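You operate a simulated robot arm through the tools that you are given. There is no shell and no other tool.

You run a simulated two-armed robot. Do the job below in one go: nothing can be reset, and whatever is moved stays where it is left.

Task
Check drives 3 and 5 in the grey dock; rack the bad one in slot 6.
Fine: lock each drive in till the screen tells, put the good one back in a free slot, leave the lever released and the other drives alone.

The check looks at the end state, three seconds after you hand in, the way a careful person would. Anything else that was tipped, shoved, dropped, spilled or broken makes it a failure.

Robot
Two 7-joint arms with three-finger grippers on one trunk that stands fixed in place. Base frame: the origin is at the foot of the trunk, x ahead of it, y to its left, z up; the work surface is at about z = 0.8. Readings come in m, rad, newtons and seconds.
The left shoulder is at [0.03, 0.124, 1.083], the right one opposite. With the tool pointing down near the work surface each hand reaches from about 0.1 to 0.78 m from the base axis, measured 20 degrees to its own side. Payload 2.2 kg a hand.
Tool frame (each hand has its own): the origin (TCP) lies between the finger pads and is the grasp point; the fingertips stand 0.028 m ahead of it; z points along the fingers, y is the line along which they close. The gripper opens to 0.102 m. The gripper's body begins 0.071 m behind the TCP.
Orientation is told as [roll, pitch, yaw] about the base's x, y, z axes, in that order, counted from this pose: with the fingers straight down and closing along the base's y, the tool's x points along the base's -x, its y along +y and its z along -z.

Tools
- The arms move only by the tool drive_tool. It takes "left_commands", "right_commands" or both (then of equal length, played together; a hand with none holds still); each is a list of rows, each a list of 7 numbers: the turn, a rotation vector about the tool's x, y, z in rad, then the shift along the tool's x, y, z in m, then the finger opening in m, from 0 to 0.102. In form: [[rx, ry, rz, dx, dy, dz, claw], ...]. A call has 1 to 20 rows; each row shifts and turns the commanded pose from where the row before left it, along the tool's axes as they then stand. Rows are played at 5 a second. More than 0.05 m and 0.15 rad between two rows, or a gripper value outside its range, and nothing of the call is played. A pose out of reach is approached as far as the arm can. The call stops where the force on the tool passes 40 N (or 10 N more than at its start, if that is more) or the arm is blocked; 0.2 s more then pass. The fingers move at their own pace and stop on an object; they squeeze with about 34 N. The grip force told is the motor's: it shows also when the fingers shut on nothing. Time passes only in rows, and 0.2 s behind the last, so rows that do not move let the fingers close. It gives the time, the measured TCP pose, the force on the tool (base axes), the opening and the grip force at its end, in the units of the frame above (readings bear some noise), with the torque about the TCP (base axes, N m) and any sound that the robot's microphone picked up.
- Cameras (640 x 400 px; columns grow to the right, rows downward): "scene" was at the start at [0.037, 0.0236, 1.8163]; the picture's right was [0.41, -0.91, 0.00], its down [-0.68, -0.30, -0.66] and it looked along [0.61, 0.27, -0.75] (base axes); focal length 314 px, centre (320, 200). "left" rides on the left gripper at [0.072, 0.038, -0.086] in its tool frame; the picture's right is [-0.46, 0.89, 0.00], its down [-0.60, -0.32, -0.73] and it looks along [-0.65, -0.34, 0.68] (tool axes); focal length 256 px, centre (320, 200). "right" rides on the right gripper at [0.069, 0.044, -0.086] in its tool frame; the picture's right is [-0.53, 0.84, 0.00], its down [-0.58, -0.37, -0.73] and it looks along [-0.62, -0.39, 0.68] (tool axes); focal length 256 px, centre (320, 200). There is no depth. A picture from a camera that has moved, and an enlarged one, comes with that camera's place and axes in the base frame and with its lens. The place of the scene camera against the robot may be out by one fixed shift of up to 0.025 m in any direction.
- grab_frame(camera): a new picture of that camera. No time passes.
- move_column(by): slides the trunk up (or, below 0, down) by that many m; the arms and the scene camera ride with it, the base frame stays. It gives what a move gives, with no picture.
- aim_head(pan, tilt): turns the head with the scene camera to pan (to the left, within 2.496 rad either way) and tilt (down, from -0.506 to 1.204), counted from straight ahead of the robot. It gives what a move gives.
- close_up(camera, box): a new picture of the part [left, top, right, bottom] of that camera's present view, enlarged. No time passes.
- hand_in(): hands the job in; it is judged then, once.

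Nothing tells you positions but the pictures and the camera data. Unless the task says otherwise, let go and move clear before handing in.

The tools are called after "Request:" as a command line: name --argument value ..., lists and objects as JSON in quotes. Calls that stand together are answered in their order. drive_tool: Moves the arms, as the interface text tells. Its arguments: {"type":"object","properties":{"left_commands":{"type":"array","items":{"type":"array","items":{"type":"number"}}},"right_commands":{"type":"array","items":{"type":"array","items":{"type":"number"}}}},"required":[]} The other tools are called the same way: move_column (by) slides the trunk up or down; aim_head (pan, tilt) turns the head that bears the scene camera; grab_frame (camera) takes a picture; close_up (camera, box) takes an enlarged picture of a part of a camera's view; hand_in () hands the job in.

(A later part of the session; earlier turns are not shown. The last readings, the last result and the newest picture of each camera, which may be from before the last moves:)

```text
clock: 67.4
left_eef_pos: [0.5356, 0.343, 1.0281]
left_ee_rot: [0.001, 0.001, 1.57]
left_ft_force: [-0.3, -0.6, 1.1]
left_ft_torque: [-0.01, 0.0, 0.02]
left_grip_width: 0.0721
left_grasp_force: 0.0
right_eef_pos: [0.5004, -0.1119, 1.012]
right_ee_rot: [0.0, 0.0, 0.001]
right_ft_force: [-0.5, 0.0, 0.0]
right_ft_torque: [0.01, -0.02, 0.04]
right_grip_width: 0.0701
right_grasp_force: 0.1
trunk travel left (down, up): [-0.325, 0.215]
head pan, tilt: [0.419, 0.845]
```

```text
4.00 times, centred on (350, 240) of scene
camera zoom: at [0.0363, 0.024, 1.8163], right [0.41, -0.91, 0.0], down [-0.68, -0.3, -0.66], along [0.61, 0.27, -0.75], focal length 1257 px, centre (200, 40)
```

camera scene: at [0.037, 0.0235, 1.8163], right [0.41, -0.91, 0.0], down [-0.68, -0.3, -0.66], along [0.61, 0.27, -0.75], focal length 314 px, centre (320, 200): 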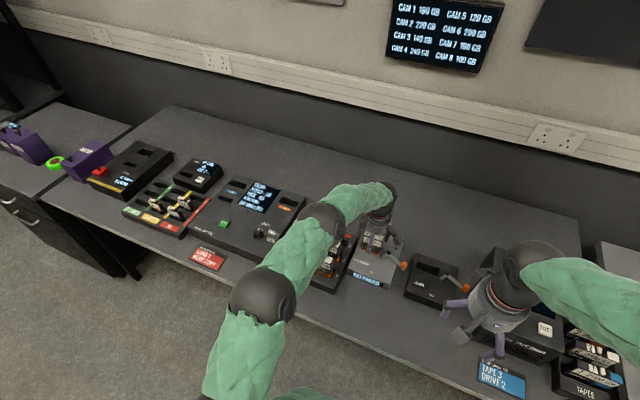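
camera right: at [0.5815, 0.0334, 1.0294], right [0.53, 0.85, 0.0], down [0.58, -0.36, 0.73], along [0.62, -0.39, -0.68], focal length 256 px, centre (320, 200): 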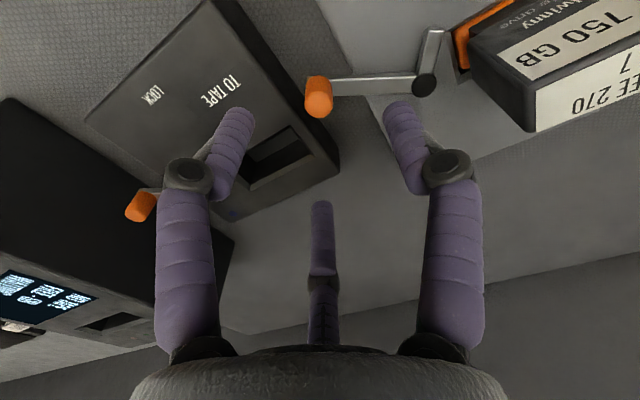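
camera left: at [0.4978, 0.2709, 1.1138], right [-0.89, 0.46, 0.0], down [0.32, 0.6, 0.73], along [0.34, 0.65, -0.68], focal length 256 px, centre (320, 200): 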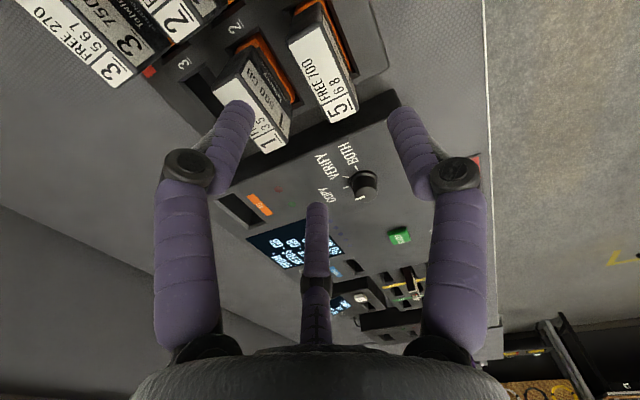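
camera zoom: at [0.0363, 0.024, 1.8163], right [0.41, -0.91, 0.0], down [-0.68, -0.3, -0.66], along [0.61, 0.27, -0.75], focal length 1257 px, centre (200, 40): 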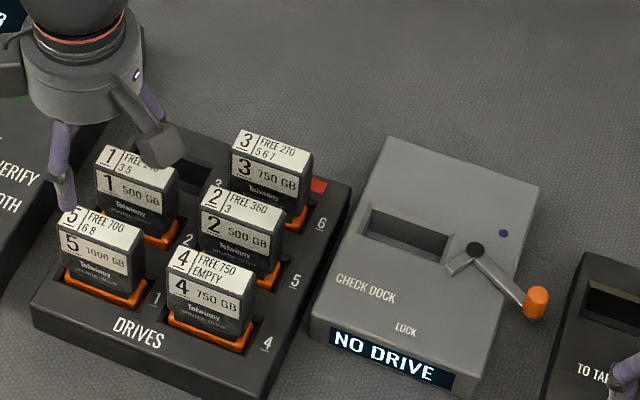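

Drive 5's top centres at about (0.530, 0.3425); the dock screen reads "NO DRIVE". I shift 2.4 mm forward and descend in two stages with the opening at 0.072.

Request:
drive_tool --left_commands '[[0, 0, 0, 0, -0.0024, 0.03, 0.072], [0, 0, 0, 0, 0, 0.03, 0.072], [0, 0, 0, 0, 0, 0.025, 0.072], [0, 0, 0, 0, 0, 0.012, 0.072], [0, 0, 0, 0, 0, 0, 0.072]]'

Request:
grab_frame --camera "left"

Request:
close_up --camera "scene" --box '[270, 210, 366, 290]'

```text
clock: 68.6
left_eef_pos: [0.5405, 0.3423, 0.9322]
left_ee_rot: [0.0, 0.001, 1.57]
left_ft_force: [0.4, -0.5, -0.4]
left_ft_torque: [-0.02, 0.01, -0.02]
left_grip_width: 0.0718
left_grasp_force: 0.2
right_eef_pos: [0.5005, -0.1136, 1.0119]
right_ee_rot: [0.001, 0.001, 0.002]
right_ft_force: [-0.7, 0.3, 0.0]
right_ft_torque: [-0.03, -0.01, 0.0]
right_grip_width: 0.07
right_grasp_force: 0.1
trunk travel left (down, up): [-0.325, 0.215]
head pan, tilt: [0.419, 0.845]
```

```text
taken
camera left: at [0.5016, 0.2701, 1.017], right [-0.89, 0.46, 0.0], down [0.32, 0.6, 0.73], along [0.34, 0.65, -0.68], focal length 256 px, centre (320, 200)
```

left: 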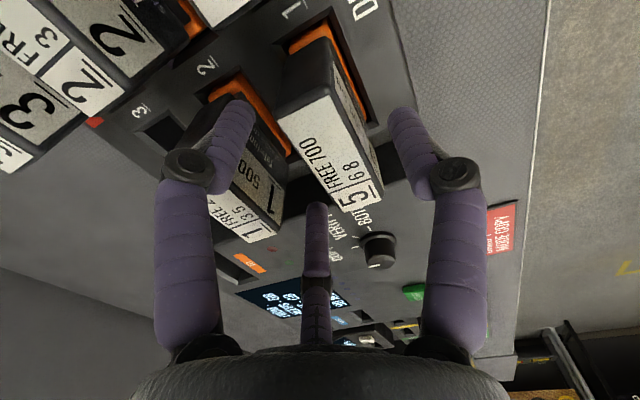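

```text
5.00 times, centred on (318, 250) of scene
camera zoom: at [0.0371, 0.0236, 1.8163], right [0.41, -0.91, 0.0], down [-0.68, -0.3, -0.66], along [0.61, 0.27, -0.75], focal length 1571 px, centre (330, -50)
```

zoom: 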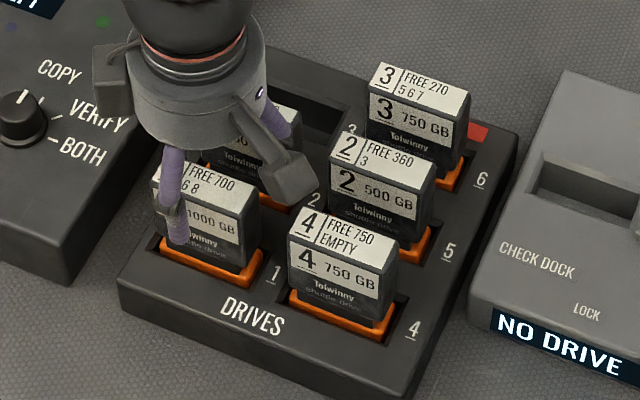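

No contact. The fingers have room on every side; I go down to grasp height.

Request:
drive_tool --left_commands '[[0, 0, 0, 0, 0.001, 0.012, 0.072], [0, 0, 0, 0, 0, 0.012, 0.072], [0, 0, 0, 0, 0, 0.0115, 0.072], [0, 0, 0, 0, 0, 0, 0.072]]'

Request:
grab_frame --camera "left"

Request:
close_up --camera "scene" --box '[270, 210, 366, 290]'

```text
clock: 69.6
left_eef_pos: [0.5376, 0.3428, 0.8951]
left_ee_rot: [0.0, 0.0, 1.573]
left_ft_force: [0.1, 0.4, -0.5]
left_ft_torque: [0.03, 0.03, 0.01]
left_grip_width: 0.0718
left_grasp_force: 0.1
right_eef_pos: [0.501, -0.1134, 1.0111]
right_ee_rot: [-0.001, 0.001, 0.002]
right_ft_force: [0.3, -0.7, -0.3]
right_ft_torque: [0.01, -0.02, 0.03]
right_grip_width: 0.0701
right_grasp_force: 0.0
trunk travel left (down, up): [-0.325, 0.215]
head pan, tilt: [0.419, 0.845]
```

```text
taken
camera left: at [0.5001, 0.2703, 0.9819], right [-0.89, 0.46, 0.0], down [0.32, 0.6, 0.73], along [0.34, 0.65, -0.68], focal length 256 px, centre (320, 200)
```

left: 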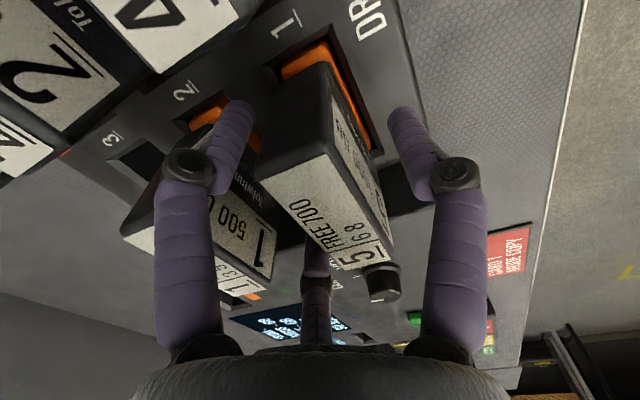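

```text
5.00 times, centred on (318, 250) of scene
camera zoom: at [0.0368, 0.0235, 1.8163], right [0.41, -0.91, 0.0], down [-0.68, -0.3, -0.66], along [0.61, 0.27, -0.75], focal length 1571 px, centre (330, -50)
```

zoom: 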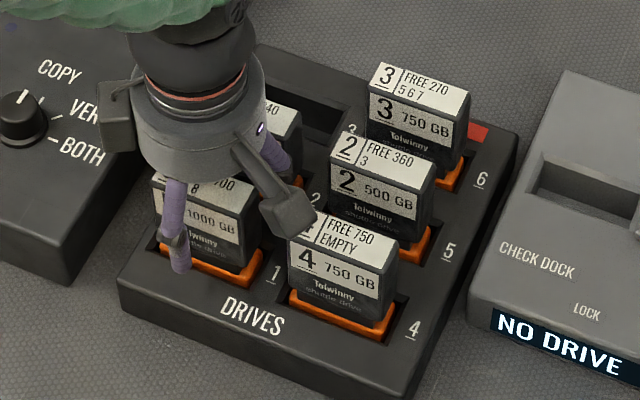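

All clear around drive 5. I close on it and lift.

Request:
drive_tool --left_commands '[[0, 0, 0, 0, 0, 0, 0.06], [0, 0, 0, 0, 0, 0, 0.05], [0, 0, 0, 0, 0, 0, 0.042], [0, 0, 0, 0, 0, 0, 0.034], [0, 0, 0, 0, 0, 0, 0.034]]'

Request:
close_up --camera "scene" --box '[270, 210, 366, 290]'

```text
clock: 70.8
left_eef_pos: [0.5376, 0.3413, 0.8966]
left_ee_rot: [0.0, 0.0, 1.572]
left_ft_force: [-2.2, 0.1, -0.5]
left_ft_torque: [0.01, 0.07, 0.02]
left_grip_width: 0.0408
left_grasp_force: 34.4
right_eef_pos: [0.5008, -0.1129, 1.0123]
right_ee_rot: [0.0, 0.0, 0.002]
right_ft_force: [-0.3, -0.3, -0.6]
right_ft_torque: [-0.02, 0.0, 0.0]
right_grip_width: 0.07
right_grasp_force: 0.0
trunk travel left (down, up): [-0.325, 0.215]
head pan, tilt: [0.419, 0.845]
```

```text
5.00 times, centred on (318, 250) of scene
camera zoom: at [0.0369, 0.0236, 1.8163], right [0.41, -0.91, 0.0], down [-0.68, -0.3, -0.66], along [0.61, 0.27, -0.75], focal length 1571 px, centre (330, -50)
```

zoom: 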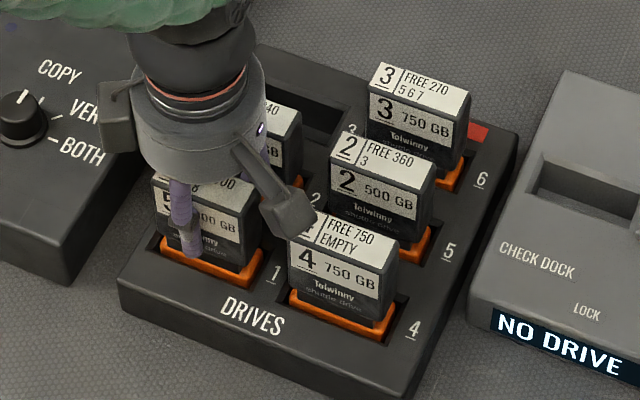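

Drive 5 is gripped (seated TCP (0.538, 0.341, 0.897)). I lift it high over its neighbours and carry it to above the dock slot.

Request:
drive_tool --left_commands '[[0, 0, 0, 0, 0, -0.015, 0.034], [0, 0, 0, 0, 0, -0.03, 0.034], [0, 0, 0, 0, 0, -0.04, 0.034], [0, 0, 0, 0, 0, -0.04, 0.034], [0, 0, 0, 0, 0, -0.04, 0.034], [0, 0, 0, 0, 0, 0, 0.034]]'

Request:
close_up --camera "scene" --box '[250, 170, 410, 290]'

```text
clock: 72.2
left_eef_pos: [0.5399, 0.3422, 1.0608]
left_ee_rot: [0.002, 0.0, 1.572]
left_ft_force: [-1.3, -0.1, -4.1]
left_ft_torque: [-0.01, 0.01, 0.0]
left_grip_width: 0.0409
left_grasp_force: 34.4
right_eef_pos: [0.502, -0.1128, 1.0109]
right_ee_rot: [0.0, 0.001, 0.001]
right_ft_force: [1.0, 0.0, 1.0]
right_ft_torque: [-0.03, 0.02, 0.0]
right_grip_width: 0.0699
right_grasp_force: 0.0
trunk travel left (down, up): [-0.325, 0.215]
head pan, tilt: [0.419, 0.845]
```

```text
3.33 times, centred on (330, 230) of scene
camera zoom: at [0.0381, 0.0242, 1.8162], right [0.41, -0.91, 0.0], down [-0.68, -0.3, -0.66], along [0.61, 0.27, -0.75], focal length 1047 px, centre (287, 100)
```

zoom: 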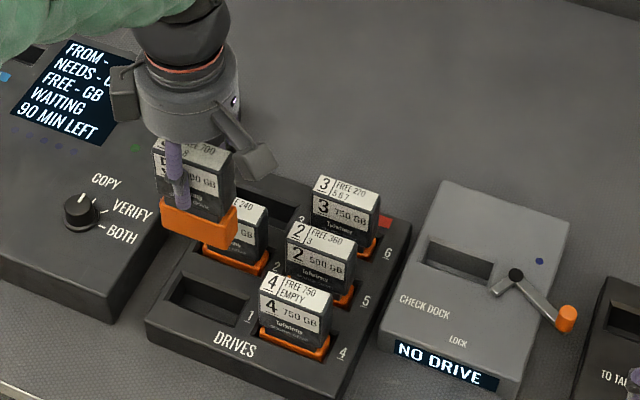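

Lifted cleanly. Now across to the dock.

Request:
drive_tool --left_commands '[[0, 0, 0, 0.0377, -0.0247, 0, 0.034], [0, 0, 0, 0.0377, -0.0247, 0, 0.034], [0, 0, 0, 0.0377, -0.0247, 0, 0.034], [0, 0, 0, 0.0377, -0.0247, 0, 0.034], [0, 0, 0, 0.0377, -0.0247, 0, 0.034], [0, 0, 0, 0.0377, -0.0247, 0, 0.034], [0, 0, 0, 0, 0, 0, 0.034], [0, 0, 0, 0, 0, 0, 0.034]]'

Request:
drive_tool --left_commands '[[0, 0, 0, 0, 0, 0.03, 0.034], [0, 0, 0, 0, 0, 0.03, 0.034], [0, 0, 0, 0, 0, 0.03, 0.034], [0, 0, 0, 0, 0, 0.028, 0.034], [0, 0, 0, 0, 0, 0, 0.034], [0, 0, 0, 0, 0, 0, 0.034]]'

Request:
close_up --camera "left" --box '[240, 10, 400, 110]'

Request:
close_up --camera "scene" --box '[352, 225, 416, 265]'

```text
clock: 74.0
left_eef_pos: [0.686, 0.1159, 1.0609]
left_ee_rot: [0.003, -0.001, 1.571]
left_ft_force: [-0.7, -0.3, -3.3]
left_ft_torque: [-0.01, 0.0, 0.0]
left_grip_width: 0.0406
left_grasp_force: 34.2
right_eef_pos: [0.5023, -0.1138, 1.0111]
right_ee_rot: [0.003, 0.001, 0.001]
right_ft_force: [0.8, -0.2, 0.3]
right_ft_torque: [0.01, 0.02, 0.02]
right_grip_width: 0.0704
right_grasp_force: 0.1
trunk travel left (down, up): [-0.325, 0.215]
head pan, tilt: [0.419, 0.845]
```

```text
clock: 75.4
left_eef_pos: [0.6854, 0.1153, 0.9426]
left_ee_rot: [0.002, 0.0, 1.57]
left_ft_force: [-0.1, -0.1, -2.8]
left_ft_torque: [0.0, 0.0, -0.01]
left_grip_width: 0.0408
left_grasp_force: 34.4
right_eef_pos: [0.5016, -0.1135, 1.0123]
right_ee_rot: [-0.001, 0.002, 0.002]
right_ft_force: [-0.8, 0.5, 0.7]
right_ft_torque: [0.0, 0.03, -0.01]
right_grip_width: 0.0699
right_grasp_force: 0.1
trunk travel left (down, up): [-0.325, 0.215]
head pan, tilt: [0.419, 0.845]
```

```text
4.00 times, centred on (320, 60) of left
camera zoom: at [0.6485, 0.0435, 1.0286], right [-0.89, 0.46, 0.0], down [0.32, 0.6, 0.73], along [0.34, 0.65, -0.68], focal length 1024 px, centre (320, 760)
```

zoom: 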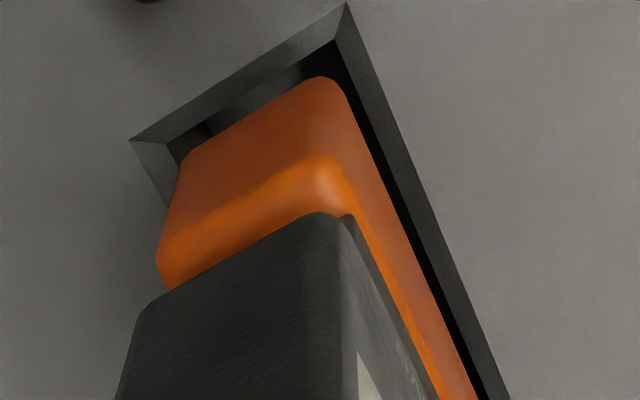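

```text
10.00 times, centred on (384, 245) of scene
camera zoom: at [0.0379, 0.0236, 1.8162], right [0.41, -0.91, 0.0], down [-0.68, -0.3, -0.66], along [0.61, 0.27, -0.75], focal length 3142 px, centre (-320, -250)
```

zoom: 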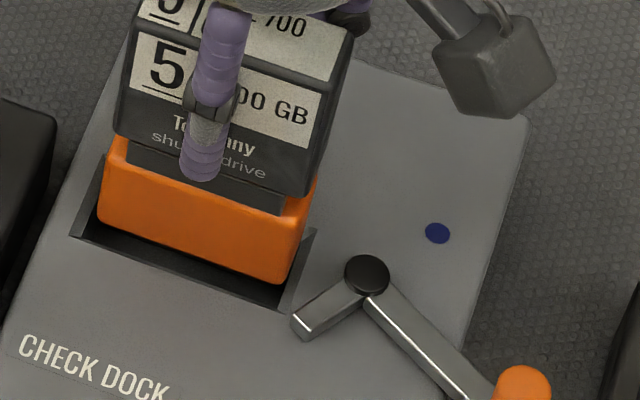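

Alignment is like the first insertion, about 2 mm nearer to me. I shift 1.5 mm forward and lower in steps.

Request:
drive_tool --left_commands '[[0, 0, 0, 0, -0.0015, 0.006, 0.034], [0, 0, 0, 0, 0, 0.007, 0.034], [0, 0, 0, 0, 0, 0.007, 0.034], [0, 0, 0, 0, 0, 0.007, 0.034], [0, 0, 0, 0, 0, 0.006, 0.034], [0, 0, 0, 0, 0, 0.005, 0.034], [0, 0, 0, 0, 0, 0, 0.034]]'

Request:
close_up --camera "left" --box '[240, 10, 400, 110]'

Request:
close_up --camera "scene" --box '[352, 225, 416, 265]'

```text
clock: 77.0
left_eef_pos: [0.6878, 0.1155, 0.9046]
left_ee_rot: [0.0, -0.003, 1.57]
left_ft_force: [-0.1, 1.2, -2.2]
left_ft_torque: [0.06, -0.01, -0.02]
left_grip_width: 0.0406
left_grasp_force: 33.6
right_eef_pos: [0.5015, -0.1124, 1.0127]
right_ee_rot: [0.0, 0.002, 0.003]
right_ft_force: [-0.3, -0.2, -0.1]
right_ft_torque: [0.01, 0.01, 0.03]
right_grip_width: 0.07
right_grasp_force: 0.0
trunk travel left (down, up): [-0.325, 0.215]
head pan, tilt: [0.419, 0.845]
```

```text
4.00 times, centred on (320, 60) of left
camera zoom: at [0.6496, 0.0436, 0.9909], right [-0.89, 0.46, 0.0], down [0.32, 0.6, 0.73], along [0.34, 0.65, -0.68], focal length 1024 px, centre (320, 760)
```

zoom: 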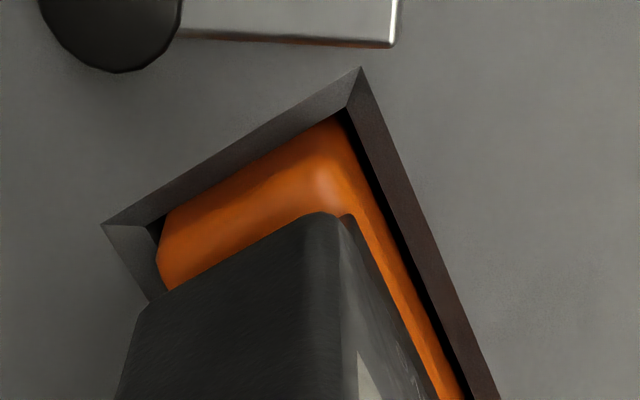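

```text
10.00 times, centred on (384, 245) of scene
camera zoom: at [0.0374, 0.0236, 1.8163], right [0.41, -0.91, 0.0], down [-0.68, -0.3, -0.66], along [0.61, 0.27, -0.75], focal length 3142 px, centre (-320, -250)
```

zoom: 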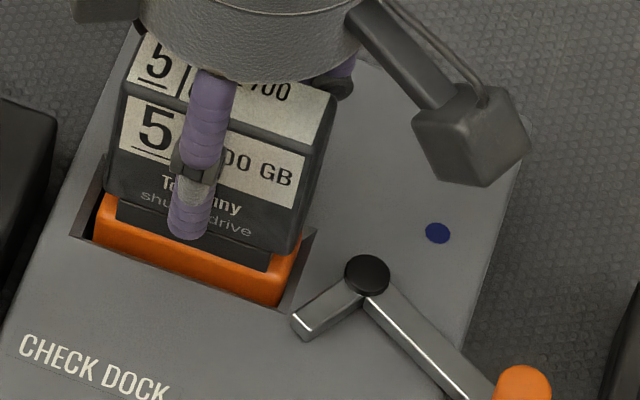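

It goes in, close to the right wall of the slot. I shift 1 mm left and lower until it seats.

Request:
drive_tool --left_commands '[[0, 0, 0, -0.0012, 0, 0.003, 0.034], [0, 0, 0, 0, 0, 0.003, 0.034], [0, 0, 0, 0, 0, 0.002, 0.034], [0, 0, 0, 0, 0, 0, 0.034]]'

```text
clock: 78.0
left_eef_pos: [0.6874, 0.117, 0.898]
left_ee_rot: [0.001, 0.001, 1.57]
left_ft_force: [-0.3, 0.3, -3.2]
left_ft_torque: [0.0, -0.04, 0.01]
left_grip_width: 0.0405
left_grasp_force: 34.5
right_eef_pos: [0.5028, -0.1132, 1.0125]
right_ee_rot: [-0.002, 0.001, 0.002]
right_ft_force: [0.9, -0.2, 0.3]
right_ft_torque: [0.03, 0.0, -0.02]
right_grip_width: 0.0699
right_grasp_force: 0.2
trunk travel left (down, up): [-0.325, 0.215]
head pan, tilt: [0.419, 0.845]
```

Request:
drive_tool --left_commands '[[0, 0, 0, 0, 0, 0.002, 0.034], [0, 0, 0, 0, 0, 0.002, 0.034], [0, 0, 0, 0, 0, 0, 0.034]]'

```text
clock: 78.8
left_eef_pos: [0.6878, 0.1174, 0.8966]
left_ee_rot: [-0.006, -0.001, 1.572]
left_ft_force: [-4.8, -1.1, 20.9]
left_ft_torque: [-0.23, 0.7, 0.0]
left_grip_width: 0.0409
left_grasp_force: 34.0
right_eef_pos: [0.4992, -0.1133, 1.0135]
right_ee_rot: [0.001, -0.001, 0.002]
right_ft_force: [-0.3, -0.2, 0.0]
right_ft_torque: [-0.01, 0.04, 0.02]
right_grip_width: 0.0701
right_grasp_force: 0.1
trunk travel left (down, up): [-0.325, 0.215]
head pan, tilt: [0.419, 0.845]
```

Drive 5 is seated (21 N from the floor). I release it and take the left hand up and aside to the left as before.

Request:
drive_tool --left_commands '[[0, 0, 0, 0, 0, -0.005, 0.034], [0, 0, 0, 0, 0, 0, 0.046], [0, 0, 0, 0, 0, 0, 0.054], [0, 0, 0, 0, 0, 0, 0.064], [0, 0, 0, 0, 0, 0, 0.074], [0, 0, 0, 0, 0, 0, 0.08], [0, 0, 0, 0, 0, -0.02, 0.08], [0, 0, 0, 0, 0, -0.03, 0.08], [0, 0, 0, 0, 0, -0.04, 0.08], [0, 0, 0, 0, 0, -0.04, 0.08], [0, 0, 0, -0.04, 0.01, 0, 0.08], [0, 0, 0, -0.045, 0.01, 0, 0.08], [0, 0, 0, -0.045, 0.01, 0, 0.08], [0, 0, 0, -0.045, 0.01, 0, 0.08], [0, 0, 0, -0.045, 0.01, 0, 0.08], [0, 0, 0, 0, 0, 0, 0.08]]'

Request:
close_up --camera "scene" --box '[340, 210, 436, 290]'

```text
clock: 82.2
left_eef_pos: [0.637, 0.3374, 1.0283]
left_ee_rot: [0.001, 0.0, 1.57]
left_ft_force: [-0.3, -0.5, 1.0]
left_ft_torque: [0.03, 0.03, 0.04]
left_grip_width: 0.0798
left_grasp_force: 0.1
right_eef_pos: [0.501, -0.1134, 1.012]
right_ee_rot: [0.002, 0.0, 0.001]
right_ft_force: [0.3, -0.5, 0.3]
right_ft_torque: [0.02, 0.01, 0.0]
right_grip_width: 0.0699
right_grasp_force: 0.2
trunk travel left (down, up): [-0.325, 0.215]
head pan, tilt: [0.419, 0.845]
```

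```text
5.00 times, centred on (388, 250) of scene
camera zoom: at [0.0375, 0.0224, 1.8163], right [0.41, -0.91, 0.0], down [-0.68, -0.3, -0.66], along [0.61, 0.27, -0.75], focal length 1571 px, centre (-20, -50)
```

zoom: 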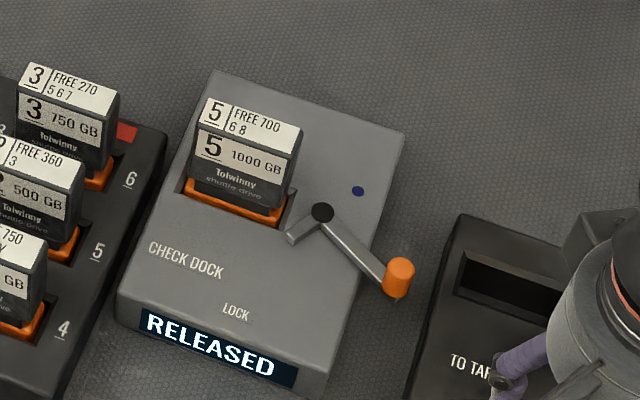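

Drive 5 shows "RELEASED" in the dock. The right hand goes above the knob again.

Request:
drive_tool --right_commands '[[0, 0, 0, -0.03675, 0.026, 0, 0.07], [0, 0, 0, -0.03675, 0.026, 0, 0.07], [0, 0, 0, -0.03675, 0.026, 0, 0.07], [0, 0, 0, -0.03675, 0.026, 0, 0.07], [0, 0, 0, 0, 0, 0.03, 0.045], [0, 0, 0, 0, 0, 0.03, 0.045], [0, 0, 0, 0, 0, 0.01, 0.045], [0, 0, 0, 0, 0, 0, 0.045], [0, 0, 0, 0, 0, 0, 0.045]]'

Request:
close_up --camera "right" --box '[220, 40, 412, 160]'

Request:
close_up --camera "scene" --box '[360, 220, 440, 280]'

```text
clock: 84.2
left_eef_pos: [0.6375, 0.3373, 1.0286]
left_ee_rot: [0.0, 0.0, 1.571]
left_ft_force: [-0.4, -0.1, -0.1]
left_ft_torque: [-0.01, 0.01, -0.02]
left_grip_width: 0.0799
left_grasp_force: 0.1
right_eef_pos: [0.6481, -0.0099, 0.9415]
right_ee_rot: [0.0, -0.001, 0.002]
right_ft_force: [0.4, 0.5, -0.1]
right_ft_torque: [0.0, 0.0, -0.05]
right_grip_width: 0.0451
right_grasp_force: 0.0
trunk travel left (down, up): [-0.325, 0.215]
head pan, tilt: [0.419, 0.845]
```

```text
3.33 times, centred on (316, 100) of right
camera zoom: at [0.5797, 0.0337, 1.0281], right [0.53, 0.85, 0.0], down [0.58, -0.36, 0.73], along [0.62, -0.39, -0.68], focal length 853 px, centre (333, 533)
```

zoom: 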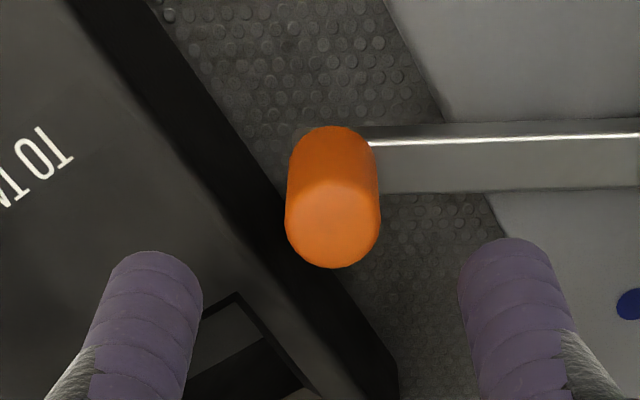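

```text
6.67 times, centred on (400, 250) of scene
camera zoom: at [0.037, 0.0235, 1.8163], right [0.41, -0.91, 0.0], down [-0.68, -0.3, -0.66], along [0.61, 0.27, -0.75], focal length 2095 px, centre (-213, -133)
```

zoom: 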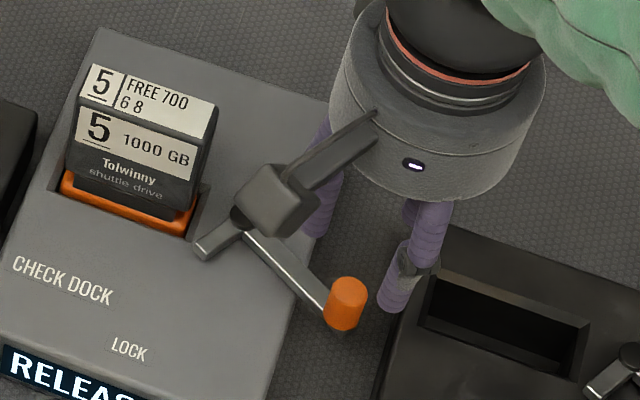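

The knob is below as before. I descend, close to the tighter cage (0.022), and swing the first part of the arc.

Request:
drive_tool --right_commands '[[0, 0, 0, 0.0015, 0.001, 0.02, 0.045], [0, 0, 0, 0, 0, 0.02, 0.045], [0, 0, 0, 0, 0, 0.0105, 0.045], [0, 0, 0, 0, 0, 0, 0.034], [0, 0, 0, 0, 0, 0, 0.026], [0, 0, 0, 0, 0, 0, 0.023], [0, 0, 0, 0, 0, 0, 0.023]]'

Request:
close_up --camera "right" --box '[220, 60, 412, 180]'

```text
clock: 85.8
left_eef_pos: [0.6374, 0.3368, 1.0282]
left_ee_rot: [0.001, 0.001, 1.571]
left_ft_force: [0.0, -0.2, 1.0]
left_ft_torque: [0.0, 0.0, 0.01]
left_grip_width: 0.08
left_grasp_force: 0.0
right_eef_pos: [0.6466, -0.0094, 0.8906]
right_ee_rot: [0.0, -0.001, 0.0]
right_ft_force: [-0.4, 0.6, -0.1]
right_ft_torque: [0.03, 0.0, -0.02]
right_grip_width: 0.0232
right_grasp_force: 0.2
trunk travel left (down, up): [-0.325, 0.215]
head pan, tilt: [0.419, 0.845]
```

```text
3.33 times, centred on (316, 120) of right
camera zoom: at [0.5782, 0.0341, 0.9775], right [0.53, 0.85, 0.0], down [0.58, -0.36, 0.73], along [0.62, -0.39, -0.68], focal length 853 px, centre (333, 467)
```

zoom: 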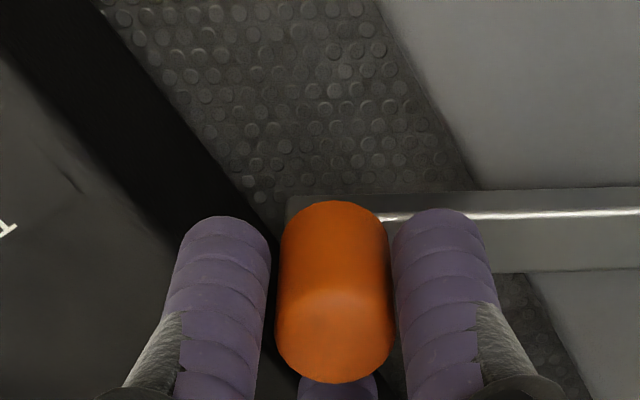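

The knob is snugly caged. I swing the lever along the arc toward LOCK.

Request:
drive_tool --right_commands '[[0, 0, 0, 0.0052, 0.003, 0, 0.023], [0, 0, 0, 0.0052, 0.003, 0, 0.023], [0, 0, 0, 0.0046, 0.00385, 0, 0.023], [0, 0, 0, 0.0046, 0.00385, 0, 0.023], [0, 0, 0, 0.00385, 0.0046, 0, 0.023], [0, 0, 0, 0.00385, 0.0046, 0, 0.023], [0, 0, 0, 0.003, 0.0052, 0, 0.023], [0, 0, 0, 0.003, 0.0052, 0, 0.023], [0, 0, 0, 0.00205, 0.00565, 0, 0.023], [0, 0, 0, 0.00205, 0.00565, 0, 0.023]]'

Request:
close_up --camera "right" --box '[220, 60, 412, 180]'

Request:
close_up --camera "scene" --box '[340, 220, 436, 300]'

```text
clock: 88.0
left_eef_pos: [0.6381, 0.3371, 1.0276]
left_ee_rot: [-0.002, 0.0, 1.571]
left_ft_force: [0.3, 0.3, -0.1]
left_ft_torque: [-0.01, -0.02, 0.01]
left_grip_width: 0.0802
left_grasp_force: 0.0
right_eef_pos: [0.6097, 0.0349, 0.8899]
right_ee_rot: [0.0, 0.0, 0.001]
right_ft_force: [-0.5, -1.0, 0.2]
right_ft_torque: [-0.03, 0.02, 0.01]
right_grip_width: 0.0233
right_grasp_force: 0.7
trunk travel left (down, up): [-0.325, 0.215]
head pan, tilt: [0.419, 0.845]
```

```text
3.33 times, centred on (316, 120) of right
camera zoom: at [0.5405, 0.0788, 0.9778], right [0.53, 0.85, 0.0], down [0.58, -0.36, 0.73], along [0.62, -0.39, -0.68], focal length 853 px, centre (333, 467)
```

zoom: 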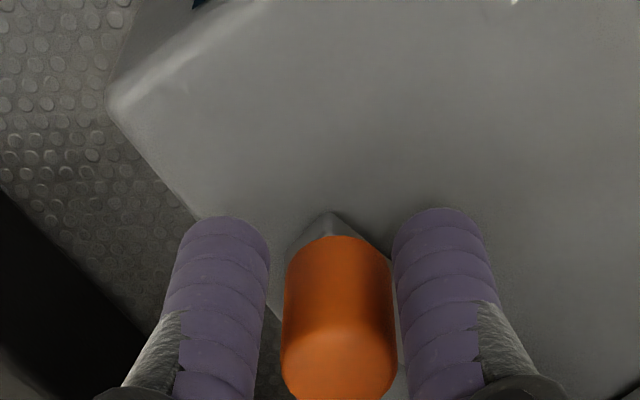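

```text
5.00 times, centred on (388, 260) of scene
camera zoom: at [0.0371, 0.0238, 1.8163], right [0.41, -0.91, 0.0], down [-0.68, -0.3, -0.66], along [0.61, 0.27, -0.75], focal length 1571 px, centre (-20, -100)
```

zoom: 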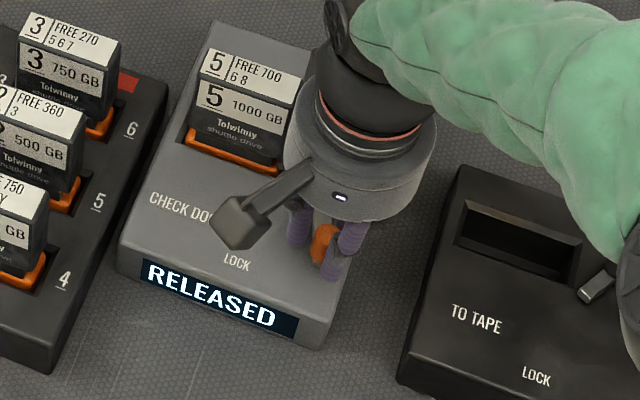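

The lever follows well. I take it the last part and wait for the scan.

Request:
drive_tool --right_commands '[[0, 0, 0, 0.00105, 0.006, 0, 0.023], [0, 0, 0, 0.00105, 0.006, 0, 0.023], [0, 0, 0, 0, 0.006, 0, 0.023], [0, 0, 0, 0, 0.006, 0, 0.023], [0, 0, 0, 0, 0, 0, 0.023], [0, 0, 0, 0, 0, 0, 0.023]]'

Request:
close_up --camera "scene" --box '[340, 220, 436, 300]'

```text
clock: 89.4
left_eef_pos: [0.6382, 0.3364, 1.0283]
left_ee_rot: [0.0, 0.001, 1.57]
left_ft_force: [0.9, -0.5, -0.4]
left_ft_torque: [0.01, 0.0, -0.01]
left_grip_width: 0.0801
left_grasp_force: 0.0
right_eef_pos: [0.6079, 0.0592, 0.8906]
right_ee_rot: [0.002, 0.0, 0.002]
right_ft_force: [4.1, -1.9, 0.0]
right_ft_torque: [-0.03, -0.08, 0.04]
right_grip_width: 0.0254
right_grasp_force: 1.3
trunk travel left (down, up): [-0.325, 0.215]
head pan, tilt: [0.419, 0.845]
```

```text
5.00 times, centred on (388, 260) of scene
camera zoom: at [0.0376, 0.0234, 1.8163], right [0.41, -0.91, 0.0], down [-0.68, -0.3, -0.66], along [0.61, 0.27, -0.75], focal length 1571 px, centre (-20, -100)
```

zoom: 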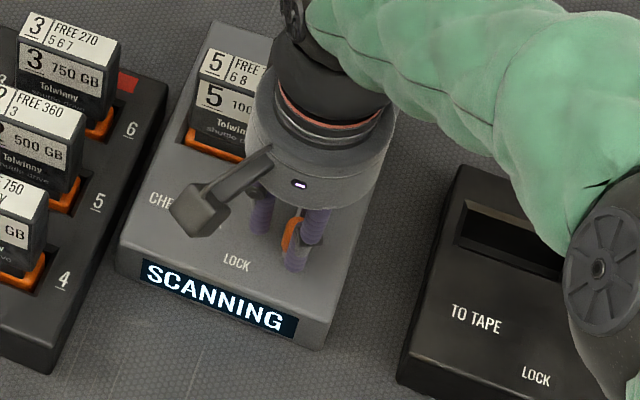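

"SCANNING" again; I hold still till the verdict.

Request:
drive_tool --right_commands '[[0, 0, 0, 0, 0, 0, 0.023], [0, 0, 0, 0, 0, 0, 0.023], [0, 0, 0, 0, 0, 0, 0.023], [0, 0, 0, 0, 0, 0, 0.023], [0, 0, 0, 0, 0, 0, 0.023], [0, 0, 0, 0, 0, 0, 0.023], [0, 0, 0, 0, 0, 0, 0.023], [0, 0, 0, 0, 0, 0, 0.023], [0, 0, 0, 0, 0, 0, 0.023], [0, 0, 0, 0, 0, 0, 0.023], [0, 0, 0, 0, 0, 0, 0.023], [0, 0, 0, 0, 0, 0, 0.023], [0, 0, 0, 0, 0, 0, 0.023], [0, 0, 0, 0, 0, 0, 0.023], [0, 0, 0, 0, 0, 0, 0.023], [0, 0, 0, 0, 0, 0, 0.023], [0, 0, 0, 0, 0, 0, 0.023], [0, 0, 0, 0, 0, 0, 0.023], [0, 0, 0, 0, 0, 0, 0.023], [0, 0, 0, 0, 0, 0, 0.023]]'

Request:
close_up --camera "scene" --box '[340, 220, 436, 300]'

```text
clock: 93.6
left_eef_pos: [0.6384, 0.3374, 1.027]
left_ee_rot: [0.001, 0.0, 1.57]
left_ft_force: [-0.3, 1.0, 0.3]
left_ft_torque: [-0.01, -0.01, 0.01]
left_grip_width: 0.0802
left_grasp_force: 0.1
right_eef_pos: [0.6081, 0.06, 0.8913]
right_ee_rot: [-0.001, 0.002, 0.001]
right_ft_force: [5.6, 0.6, 2.0]
right_ft_torque: [0.02, -0.2, 0.0]
right_grip_width: 0.0263
right_grasp_force: 3.0
trunk travel left (down, up): [-0.325, 0.215]
head pan, tilt: [0.419, 0.845]
```

```text
5.00 times, centred on (388, 260) of scene
camera zoom: at [0.0377, 0.0237, 1.8163], right [0.41, -0.91, 0.0], down [-0.68, -0.3, -0.66], along [0.61, 0.27, -0.75], focal length 1571 px, centre (-20, -100)
```

zoom: 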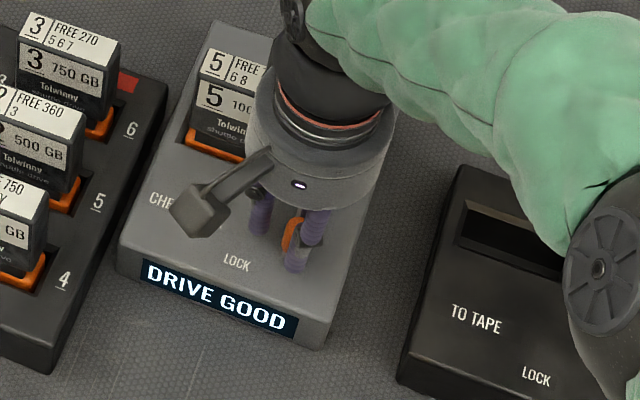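

Result: **DRIVE 5 GOOD**. I check the knob's place in the cage and swing the lever back to released.

Request:
close_up --camera "right" --box '[220, 60, 412, 180]'

Request:
drive_tool --right_commands '[[0, 0, 0, 0, -0.006, 0, 0.023], [0, 0, 0, 0, -0.006, 0, 0.023], [0, 0, 0, -0.00105, -0.006, 0, 0.023], [0, 0, 0, -0.00105, -0.006, 0, 0.023], [0, 0, 0, -0.00205, -0.00565, 0, 0.023], [0, 0, 0, -0.00205, -0.00565, 0, 0.023]]'

Request:
close_up --camera "right" --box '[220, 60, 412, 180]'

Request:
close_up --camera "scene" --box '[340, 220, 436, 300]'

```text
3.33 times, centred on (316, 120) of right
camera zoom: at [0.5387, 0.1028, 0.9776], right [0.53, 0.85, 0.0], down [0.58, -0.36, 0.73], along [0.62, -0.39, -0.68], focal length 853 px, centre (333, 467)
```

zoom: 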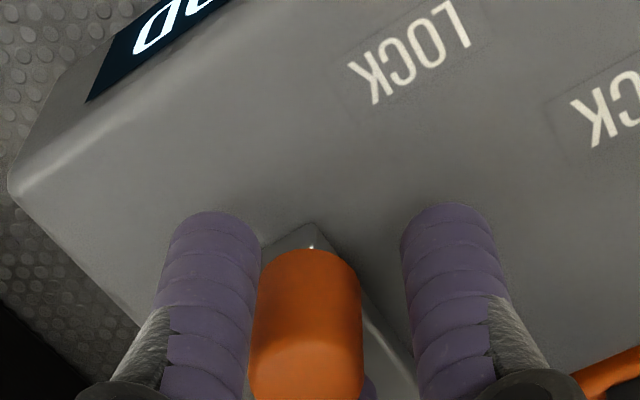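

```text
clock: 95.0
left_eef_pos: [0.637, 0.337, 1.0282]
left_ee_rot: [0.0, 0.0, 1.569]
left_ft_force: [1.2, -0.5, 0.9]
left_ft_torque: [0.02, 0.02, -0.01]
left_grip_width: 0.0801
left_grasp_force: 0.0
right_eef_pos: [0.6139, 0.024, 0.89]
right_ee_rot: [0.001, 0.002, 0.003]
right_ft_force: [0.3, 0.0, 1.5]
right_ft_torque: [-0.02, 0.01, 0.02]
right_grip_width: 0.0231
right_grasp_force: 0.0
trunk travel left (down, up): [-0.325, 0.215]
head pan, tilt: [0.419, 0.845]
```

```text
3.33 times, centred on (316, 120) of right
camera zoom: at [0.5444, 0.0671, 0.9776], right [0.53, 0.85, 0.0], down [0.58, -0.36, 0.73], along [0.62, -0.39, -0.68], focal length 853 px, centre (333, 467)
```

zoom: 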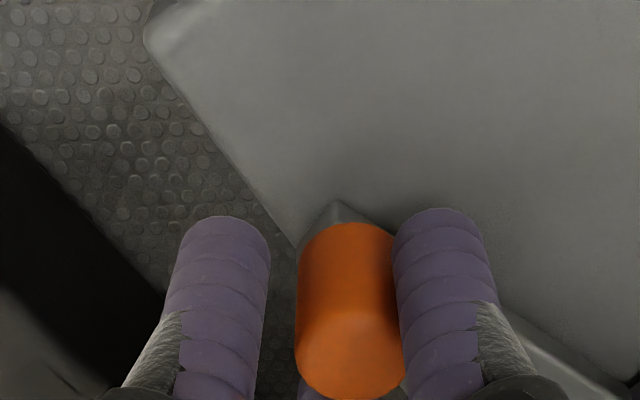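

```text
5.00 times, centred on (388, 260) of scene
camera zoom: at [0.0371, 0.0234, 1.8163], right [0.41, -0.91, 0.0], down [-0.68, -0.3, -0.66], along [0.61, 0.27, -0.75], focal length 1571 px, centre (-20, -100)
```

zoom: 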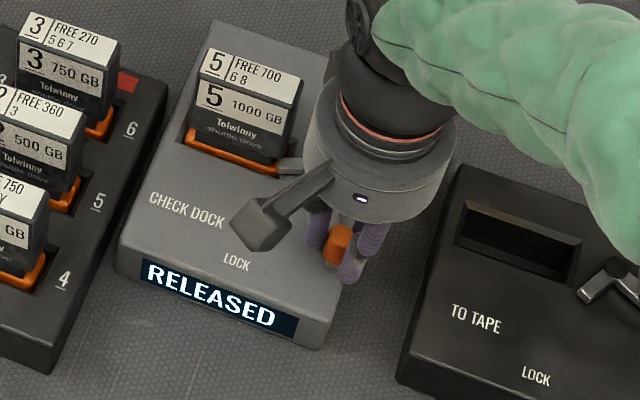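

The knob stays caged. For the last stretch I close lightly onto it so it cannot slip between the fingers, and finish the return arc.

Request:
drive_tool --right_commands '[[0, 0, 0, 0, 0, 0, 0.0195], [0, 0, 0, -0.003, -0.0052, 0, 0.0195], [0, 0, 0, -0.003, -0.0052, 0, 0.0195], [0, 0, 0, -0.00385, -0.0046, 0, 0.0195], [0, 0, 0, -0.00385, -0.0046, 0, 0.0195]]'

Request:
close_up --camera "right" --box '[220, 60, 412, 180]'

```text
clock: 96.2
left_eef_pos: [0.6378, 0.3368, 1.0286]
left_ee_rot: [0.0, -0.001, 1.571]
left_ft_force: [0.3, -0.7, -0.2]
left_ft_torque: [-0.03, 0.03, 0.02]
left_grip_width: 0.0798
left_grasp_force: 0.1
right_eef_pos: [0.6292, 0.0043, 0.891]
right_ee_rot: [0.0, 0.0, 0.001]
right_ft_force: [0.6, 0.6, 0.5]
right_ft_torque: [0.03, 0.06, 0.01]
right_grip_width: 0.0197
right_grasp_force: 0.1
trunk travel left (down, up): [-0.325, 0.215]
head pan, tilt: [0.419, 0.845]
```

```text
3.33 times, centred on (316, 120) of right
camera zoom: at [0.5588, 0.0474, 0.9778], right [0.53, 0.85, 0.0], down [0.58, -0.36, 0.73], along [0.62, -0.39, -0.68], focal length 853 px, centre (333, 467)
```

zoom: 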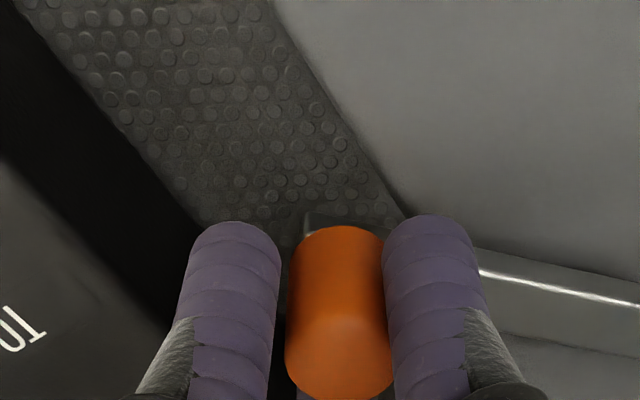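

Request:
drive_tool --right_commands '[[0, 0, 0, -0.0046, -0.00385, 0, 0.0195], [0, 0, 0, -0.0046, -0.00385, 0, 0.0195], [0, 0, 0, -0.0052, -0.003, 0, 0.0195], [0, 0, 0, -0.0045, -0.0026, 0, 0.0195], [0, 0, 0, 0, 0, 0, 0.0195]]'

Request:
close_up --camera "right" --box '[220, 60, 412, 180]'

Request:
close_up --camera "scene" --box '[360, 220, 440, 280]'

```text
clock: 97.4
left_eef_pos: [0.637, 0.336, 1.0278]
left_ee_rot: [-0.001, 0.0, 1.571]
left_ft_force: [0.1, -0.4, -0.4]
left_ft_torque: [-0.01, 0.02, 0.01]
left_grip_width: 0.0799
left_grasp_force: 0.0
right_eef_pos: [0.6469, -0.0074, 0.8903]
right_ee_rot: [-0.001, 0.0, 0.003]
right_ft_force: [-0.6, 2.1, -0.1]
right_ft_torque: [0.02, 0.01, 0.04]
right_grip_width: 0.0212
right_grasp_force: 1.3
trunk travel left (down, up): [-0.325, 0.215]
head pan, tilt: [0.419, 0.845]
```

```text
3.33 times, centred on (316, 120) of right
camera zoom: at [0.577, 0.0345, 0.9776], right [0.53, 0.85, 0.0], down [0.58, -0.36, 0.73], along [0.62, -0.39, -0.68], focal length 853 px, centre (333, 467)
```

zoom: 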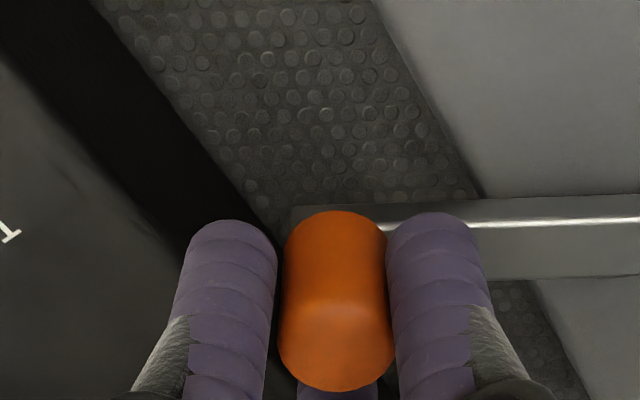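

```text
6.67 times, centred on (400, 250) of scene
camera zoom: at [0.0371, 0.0239, 1.8163], right [0.41, -0.91, 0.0], down [-0.68, -0.3, -0.66], along [0.61, 0.27, -0.75], focal length 2095 px, centre (-213, -133)
```

zoom: 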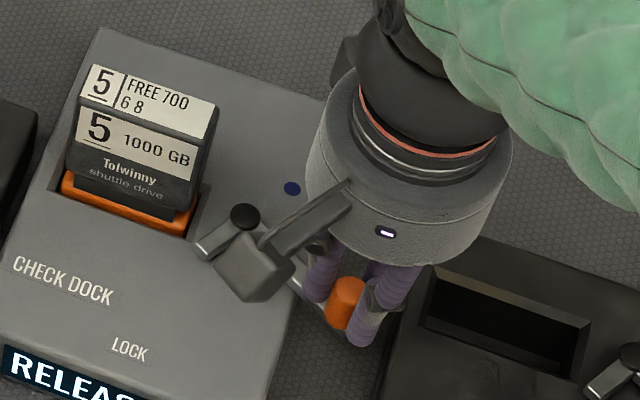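

The lever is practically back at its start. I give it a last 2 mm, then open and withdraw the right hand.

Request:
drive_tool --right_commands '[[0, 0, 0, -0.0022, -0.001, 0, 0.0195], [0, 0, 0, 0, 0, 0, 0.0195], [0, 0, 0, 0, 0, 0, 0.035], [0, 0, 0, 0, 0, 0, 0.05], [0, 0, 0, 0, 0, -0.02, 0.05], [0, 0, 0, 0, 0, -0.04, 0.05], [0, 0, 0, 0, 0, -0.04, 0.05], [0, 0, 0, 0.03, -0.03, -0.02, 0.07], [0, 0, 0, 0.04, -0.025, 0, 0.07], [0, 0, 0, 0.04, -0.025, 0, 0.07], [0, 0, 0, 0.04, -0.025, 0, 0.07], [0, 0, 0, 0, 0, 0, 0.07]]'

Request:
close_up --camera "scene" --box '[340, 210, 436, 290]'

```text
clock: 100.0
left_eef_pos: [0.6381, 0.3371, 1.0267]
left_ee_rot: [0.003, 0.001, 1.57]
left_ft_force: [-0.3, -0.9, 0.0]
left_ft_torque: [-0.06, 0.06, -0.02]
left_grip_width: 0.0801
left_grasp_force: 0.0
right_eef_pos: [0.4998, -0.1145, 1.0116]
right_ee_rot: [0.001, 0.001, 0.001]
right_ft_force: [-0.6, 0.3, 0.1]
right_ft_torque: [-0.03, 0.03, -0.01]
right_grip_width: 0.0698
right_grasp_force: 0.1
trunk travel left (down, up): [-0.325, 0.215]
head pan, tilt: [0.419, 0.845]
```

```text
5.00 times, centred on (388, 250) of scene
camera zoom: at [0.0385, 0.0243, 1.8162], right [0.41, -0.91, 0.0], down [-0.68, -0.3, -0.66], along [0.61, 0.27, -0.75], focal length 1571 px, centre (-20, -50)
```

zoom: 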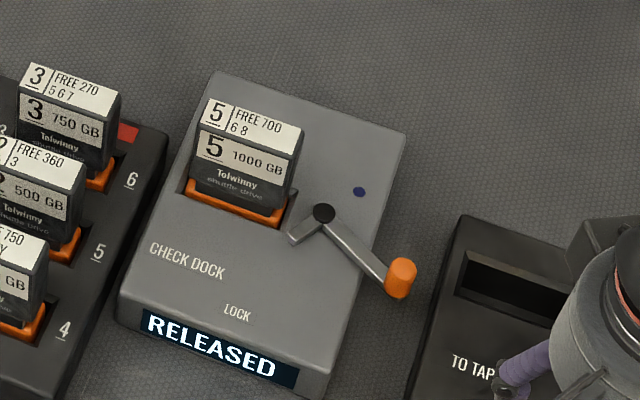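

Lever released, screen "RELEASED". The left hand returns to the dock for drive 5.

Request:
drive_tool --left_commands '[[0, 0, 0, 0.0439, -0.01, 0, 0.08], [0, 0, 0, 0.0439, -0.01, 0, 0.08], [0, 0, 0, 0.0439, -0.01, 0, 0.08], [0, 0, 0, 0.0439, -0.01, 0, 0.08], [0, 0, 0, 0.0439, -0.01, 0, 0.08], [0, 0, 0, 0, 0, 0.03, 0.08], [0, 0, 0, 0, 0, 0.03, 0.08], [0, 0, 0, 0, 0, 0, 0.08], [0, 0, 0, 0, 0, 0, 0.08]]'

Request:
grab_frame --camera "left"

```text
clock: 102.0
left_eef_pos: [0.6868, 0.1166, 0.9673]
left_ee_rot: [0.002, 0.0, 1.571]
left_ft_force: [-0.7, -0.6, 0.6]
left_ft_torque: [-0.06, 0.01, 0.0]
left_grip_width: 0.0798
left_grasp_force: 0.1
right_eef_pos: [0.4989, -0.1152, 1.0124]
right_ee_rot: [-0.001, 0.0, 0.002]
right_ft_force: [0.0, 0.0, -0.2]
right_ft_torque: [0.01, 0.0, 0.0]
right_grip_width: 0.0696
right_grasp_force: 0.1
trunk travel left (down, up): [-0.325, 0.215]
head pan, tilt: [0.419, 0.845]
```

```text
taken
camera left: at [0.6503, 0.0446, 1.0537], right [-0.89, 0.46, 0.0], down [0.32, 0.6, 0.73], along [0.34, 0.65, -0.68], focal length 256 px, centre (320, 200)
```

left: 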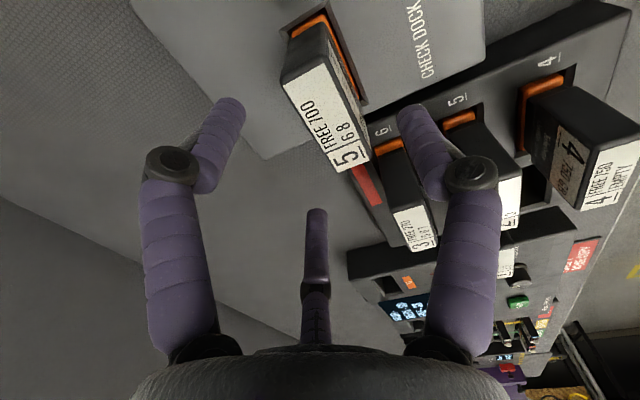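

Alignment is right. I descend, close on drive 5 and lift it out.

Request:
drive_tool --left_commands '[[0, 0, 0, 0, 0, 0.02, 0.08], [0, 0, 0, 0, 0, 0.02, 0.08], [0, 0, 0, 0, 0, 0.015, 0.08], [0, 0, 0, 0, 0, 0.0145, 0.08], [0, 0, 0, 0, 0, 0, 0.08], [0, 0, 0, 0, 0, 0, 0.06], [0, 0, 0, 0, 0, 0, 0.05], [0, 0, 0, 0, 0, 0, 0.042], [0, 0, 0, 0, 0, 0, 0.034], [0, 0, 0, 0, 0, 0, 0.034]]'

Request:
close_up --camera "scene" --box '[340, 200, 436, 280]'

```text
clock: 104.2
left_eef_pos: [0.6877, 0.1186, 0.8981]
left_ee_rot: [-0.001, 0.0, 1.572]
left_ft_force: [-1.5, -0.1, 0.0]
left_ft_torque: [0.0, 0.06, 0.01]
left_grip_width: 0.0412
left_grasp_force: 34.2
right_eef_pos: [0.4983, -0.1153, 1.0119]
right_ee_rot: [-0.001, 0.0, -0.001]
right_ft_force: [0.4, -0.2, 0.0]
right_ft_torque: [0.01, 0.0, -0.01]
right_grip_width: 0.07
right_grasp_force: 0.1
trunk travel left (down, up): [-0.325, 0.215]
head pan, tilt: [0.419, 0.845]
```

```text
5.00 times, centred on (388, 240) of scene
camera zoom: at [0.0368, 0.0235, 1.8163], right [0.41, -0.91, 0.0], down [-0.68, -0.3, -0.66], along [0.61, 0.27, -0.75], focal length 1571 px, centre (-20, 0)
```

zoom: 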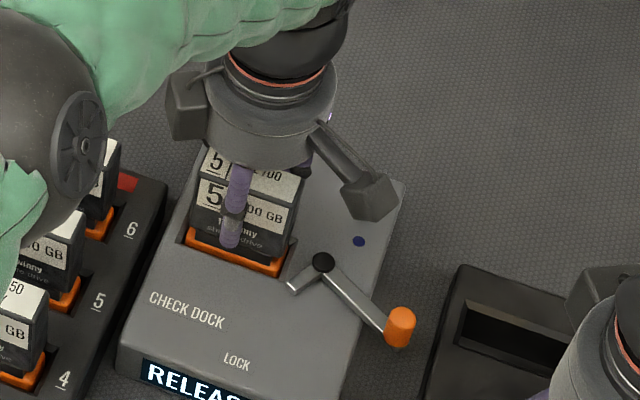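

Gripped at 0.041 m. I lift high and carry drive 5 back to above slot 1.

Request:
drive_tool --left_commands '[[0, 0, 0, 0, 0, -0.015, 0.034], [0, 0, 0, 0, 0, -0.03, 0.034], [0, 0, 0, 0, 0, -0.04, 0.034], [0, 0, 0, 0, 0, -0.04, 0.034], [0, 0, 0, 0, 0, -0.04, 0.034], [0, 0, 0, -0.0373, 0.025, 0, 0.034], [0, 0, 0, -0.0373, 0.025, 0, 0.034], [0, 0, 0, -0.0373, 0.025, 0, 0.034], [0, 0, 0, -0.0373, 0.025, 0, 0.034], [0, 0, 0, -0.0373, 0.025, 0, 0.034], [0, 0, 0, -0.0373, 0.025, 0, 0.034], [0, 0, 0, 0, 0, 0, 0.034], [0, 0, 0, 0, 0, 0, 0.034]]'

Request:
close_up --camera "left" --box '[220, 0, 412, 120]'

Request:
close_up --camera "scene" --box '[250, 170, 410, 290]'

```text
clock: 107.0
left_eef_pos: [0.537, 0.341, 1.0642]
left_ee_rot: [0.0, 0.0, 1.57]
left_ft_force: [-0.5, 0.8, -4.1]
left_ft_torque: [0.02, -0.05, 0.01]
left_grip_width: 0.0407
left_grasp_force: 34.0
right_eef_pos: [0.4986, -0.1144, 1.0119]
right_ee_rot: [0.0, 0.001, 0.0]
right_ft_force: [-0.4, -0.1, 0.0]
right_ft_torque: [-0.05, -0.01, 0.01]
right_grip_width: 0.0699
right_grasp_force: 0.1
trunk travel left (down, up): [-0.325, 0.215]
head pan, tilt: [0.419, 0.845]
```

```text
3.33 times, centred on (316, 60) of left
camera zoom: at [0.4991, 0.2694, 1.1509], right [-0.89, 0.46, 0.0], down [0.32, 0.6, 0.73], along [0.34, 0.65, -0.68], focal length 853 px, centre (333, 667)
```

zoom: 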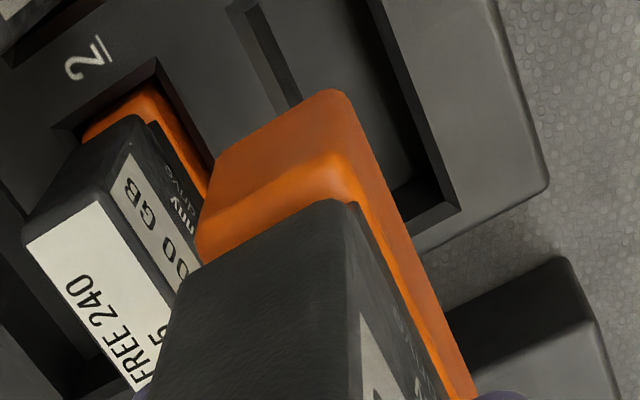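

```text
3.33 times, centred on (330, 230) of scene
camera zoom: at [0.0367, 0.0244, 1.8163], right [0.41, -0.91, 0.0], down [-0.68, -0.3, -0.66], along [0.61, 0.27, -0.75], focal length 1047 px, centre (287, 100)
```

zoom: 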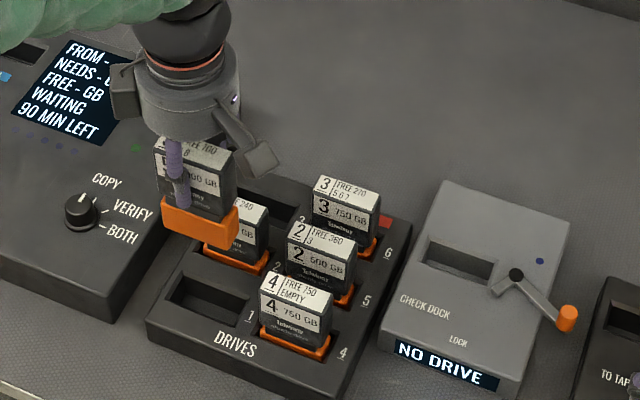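

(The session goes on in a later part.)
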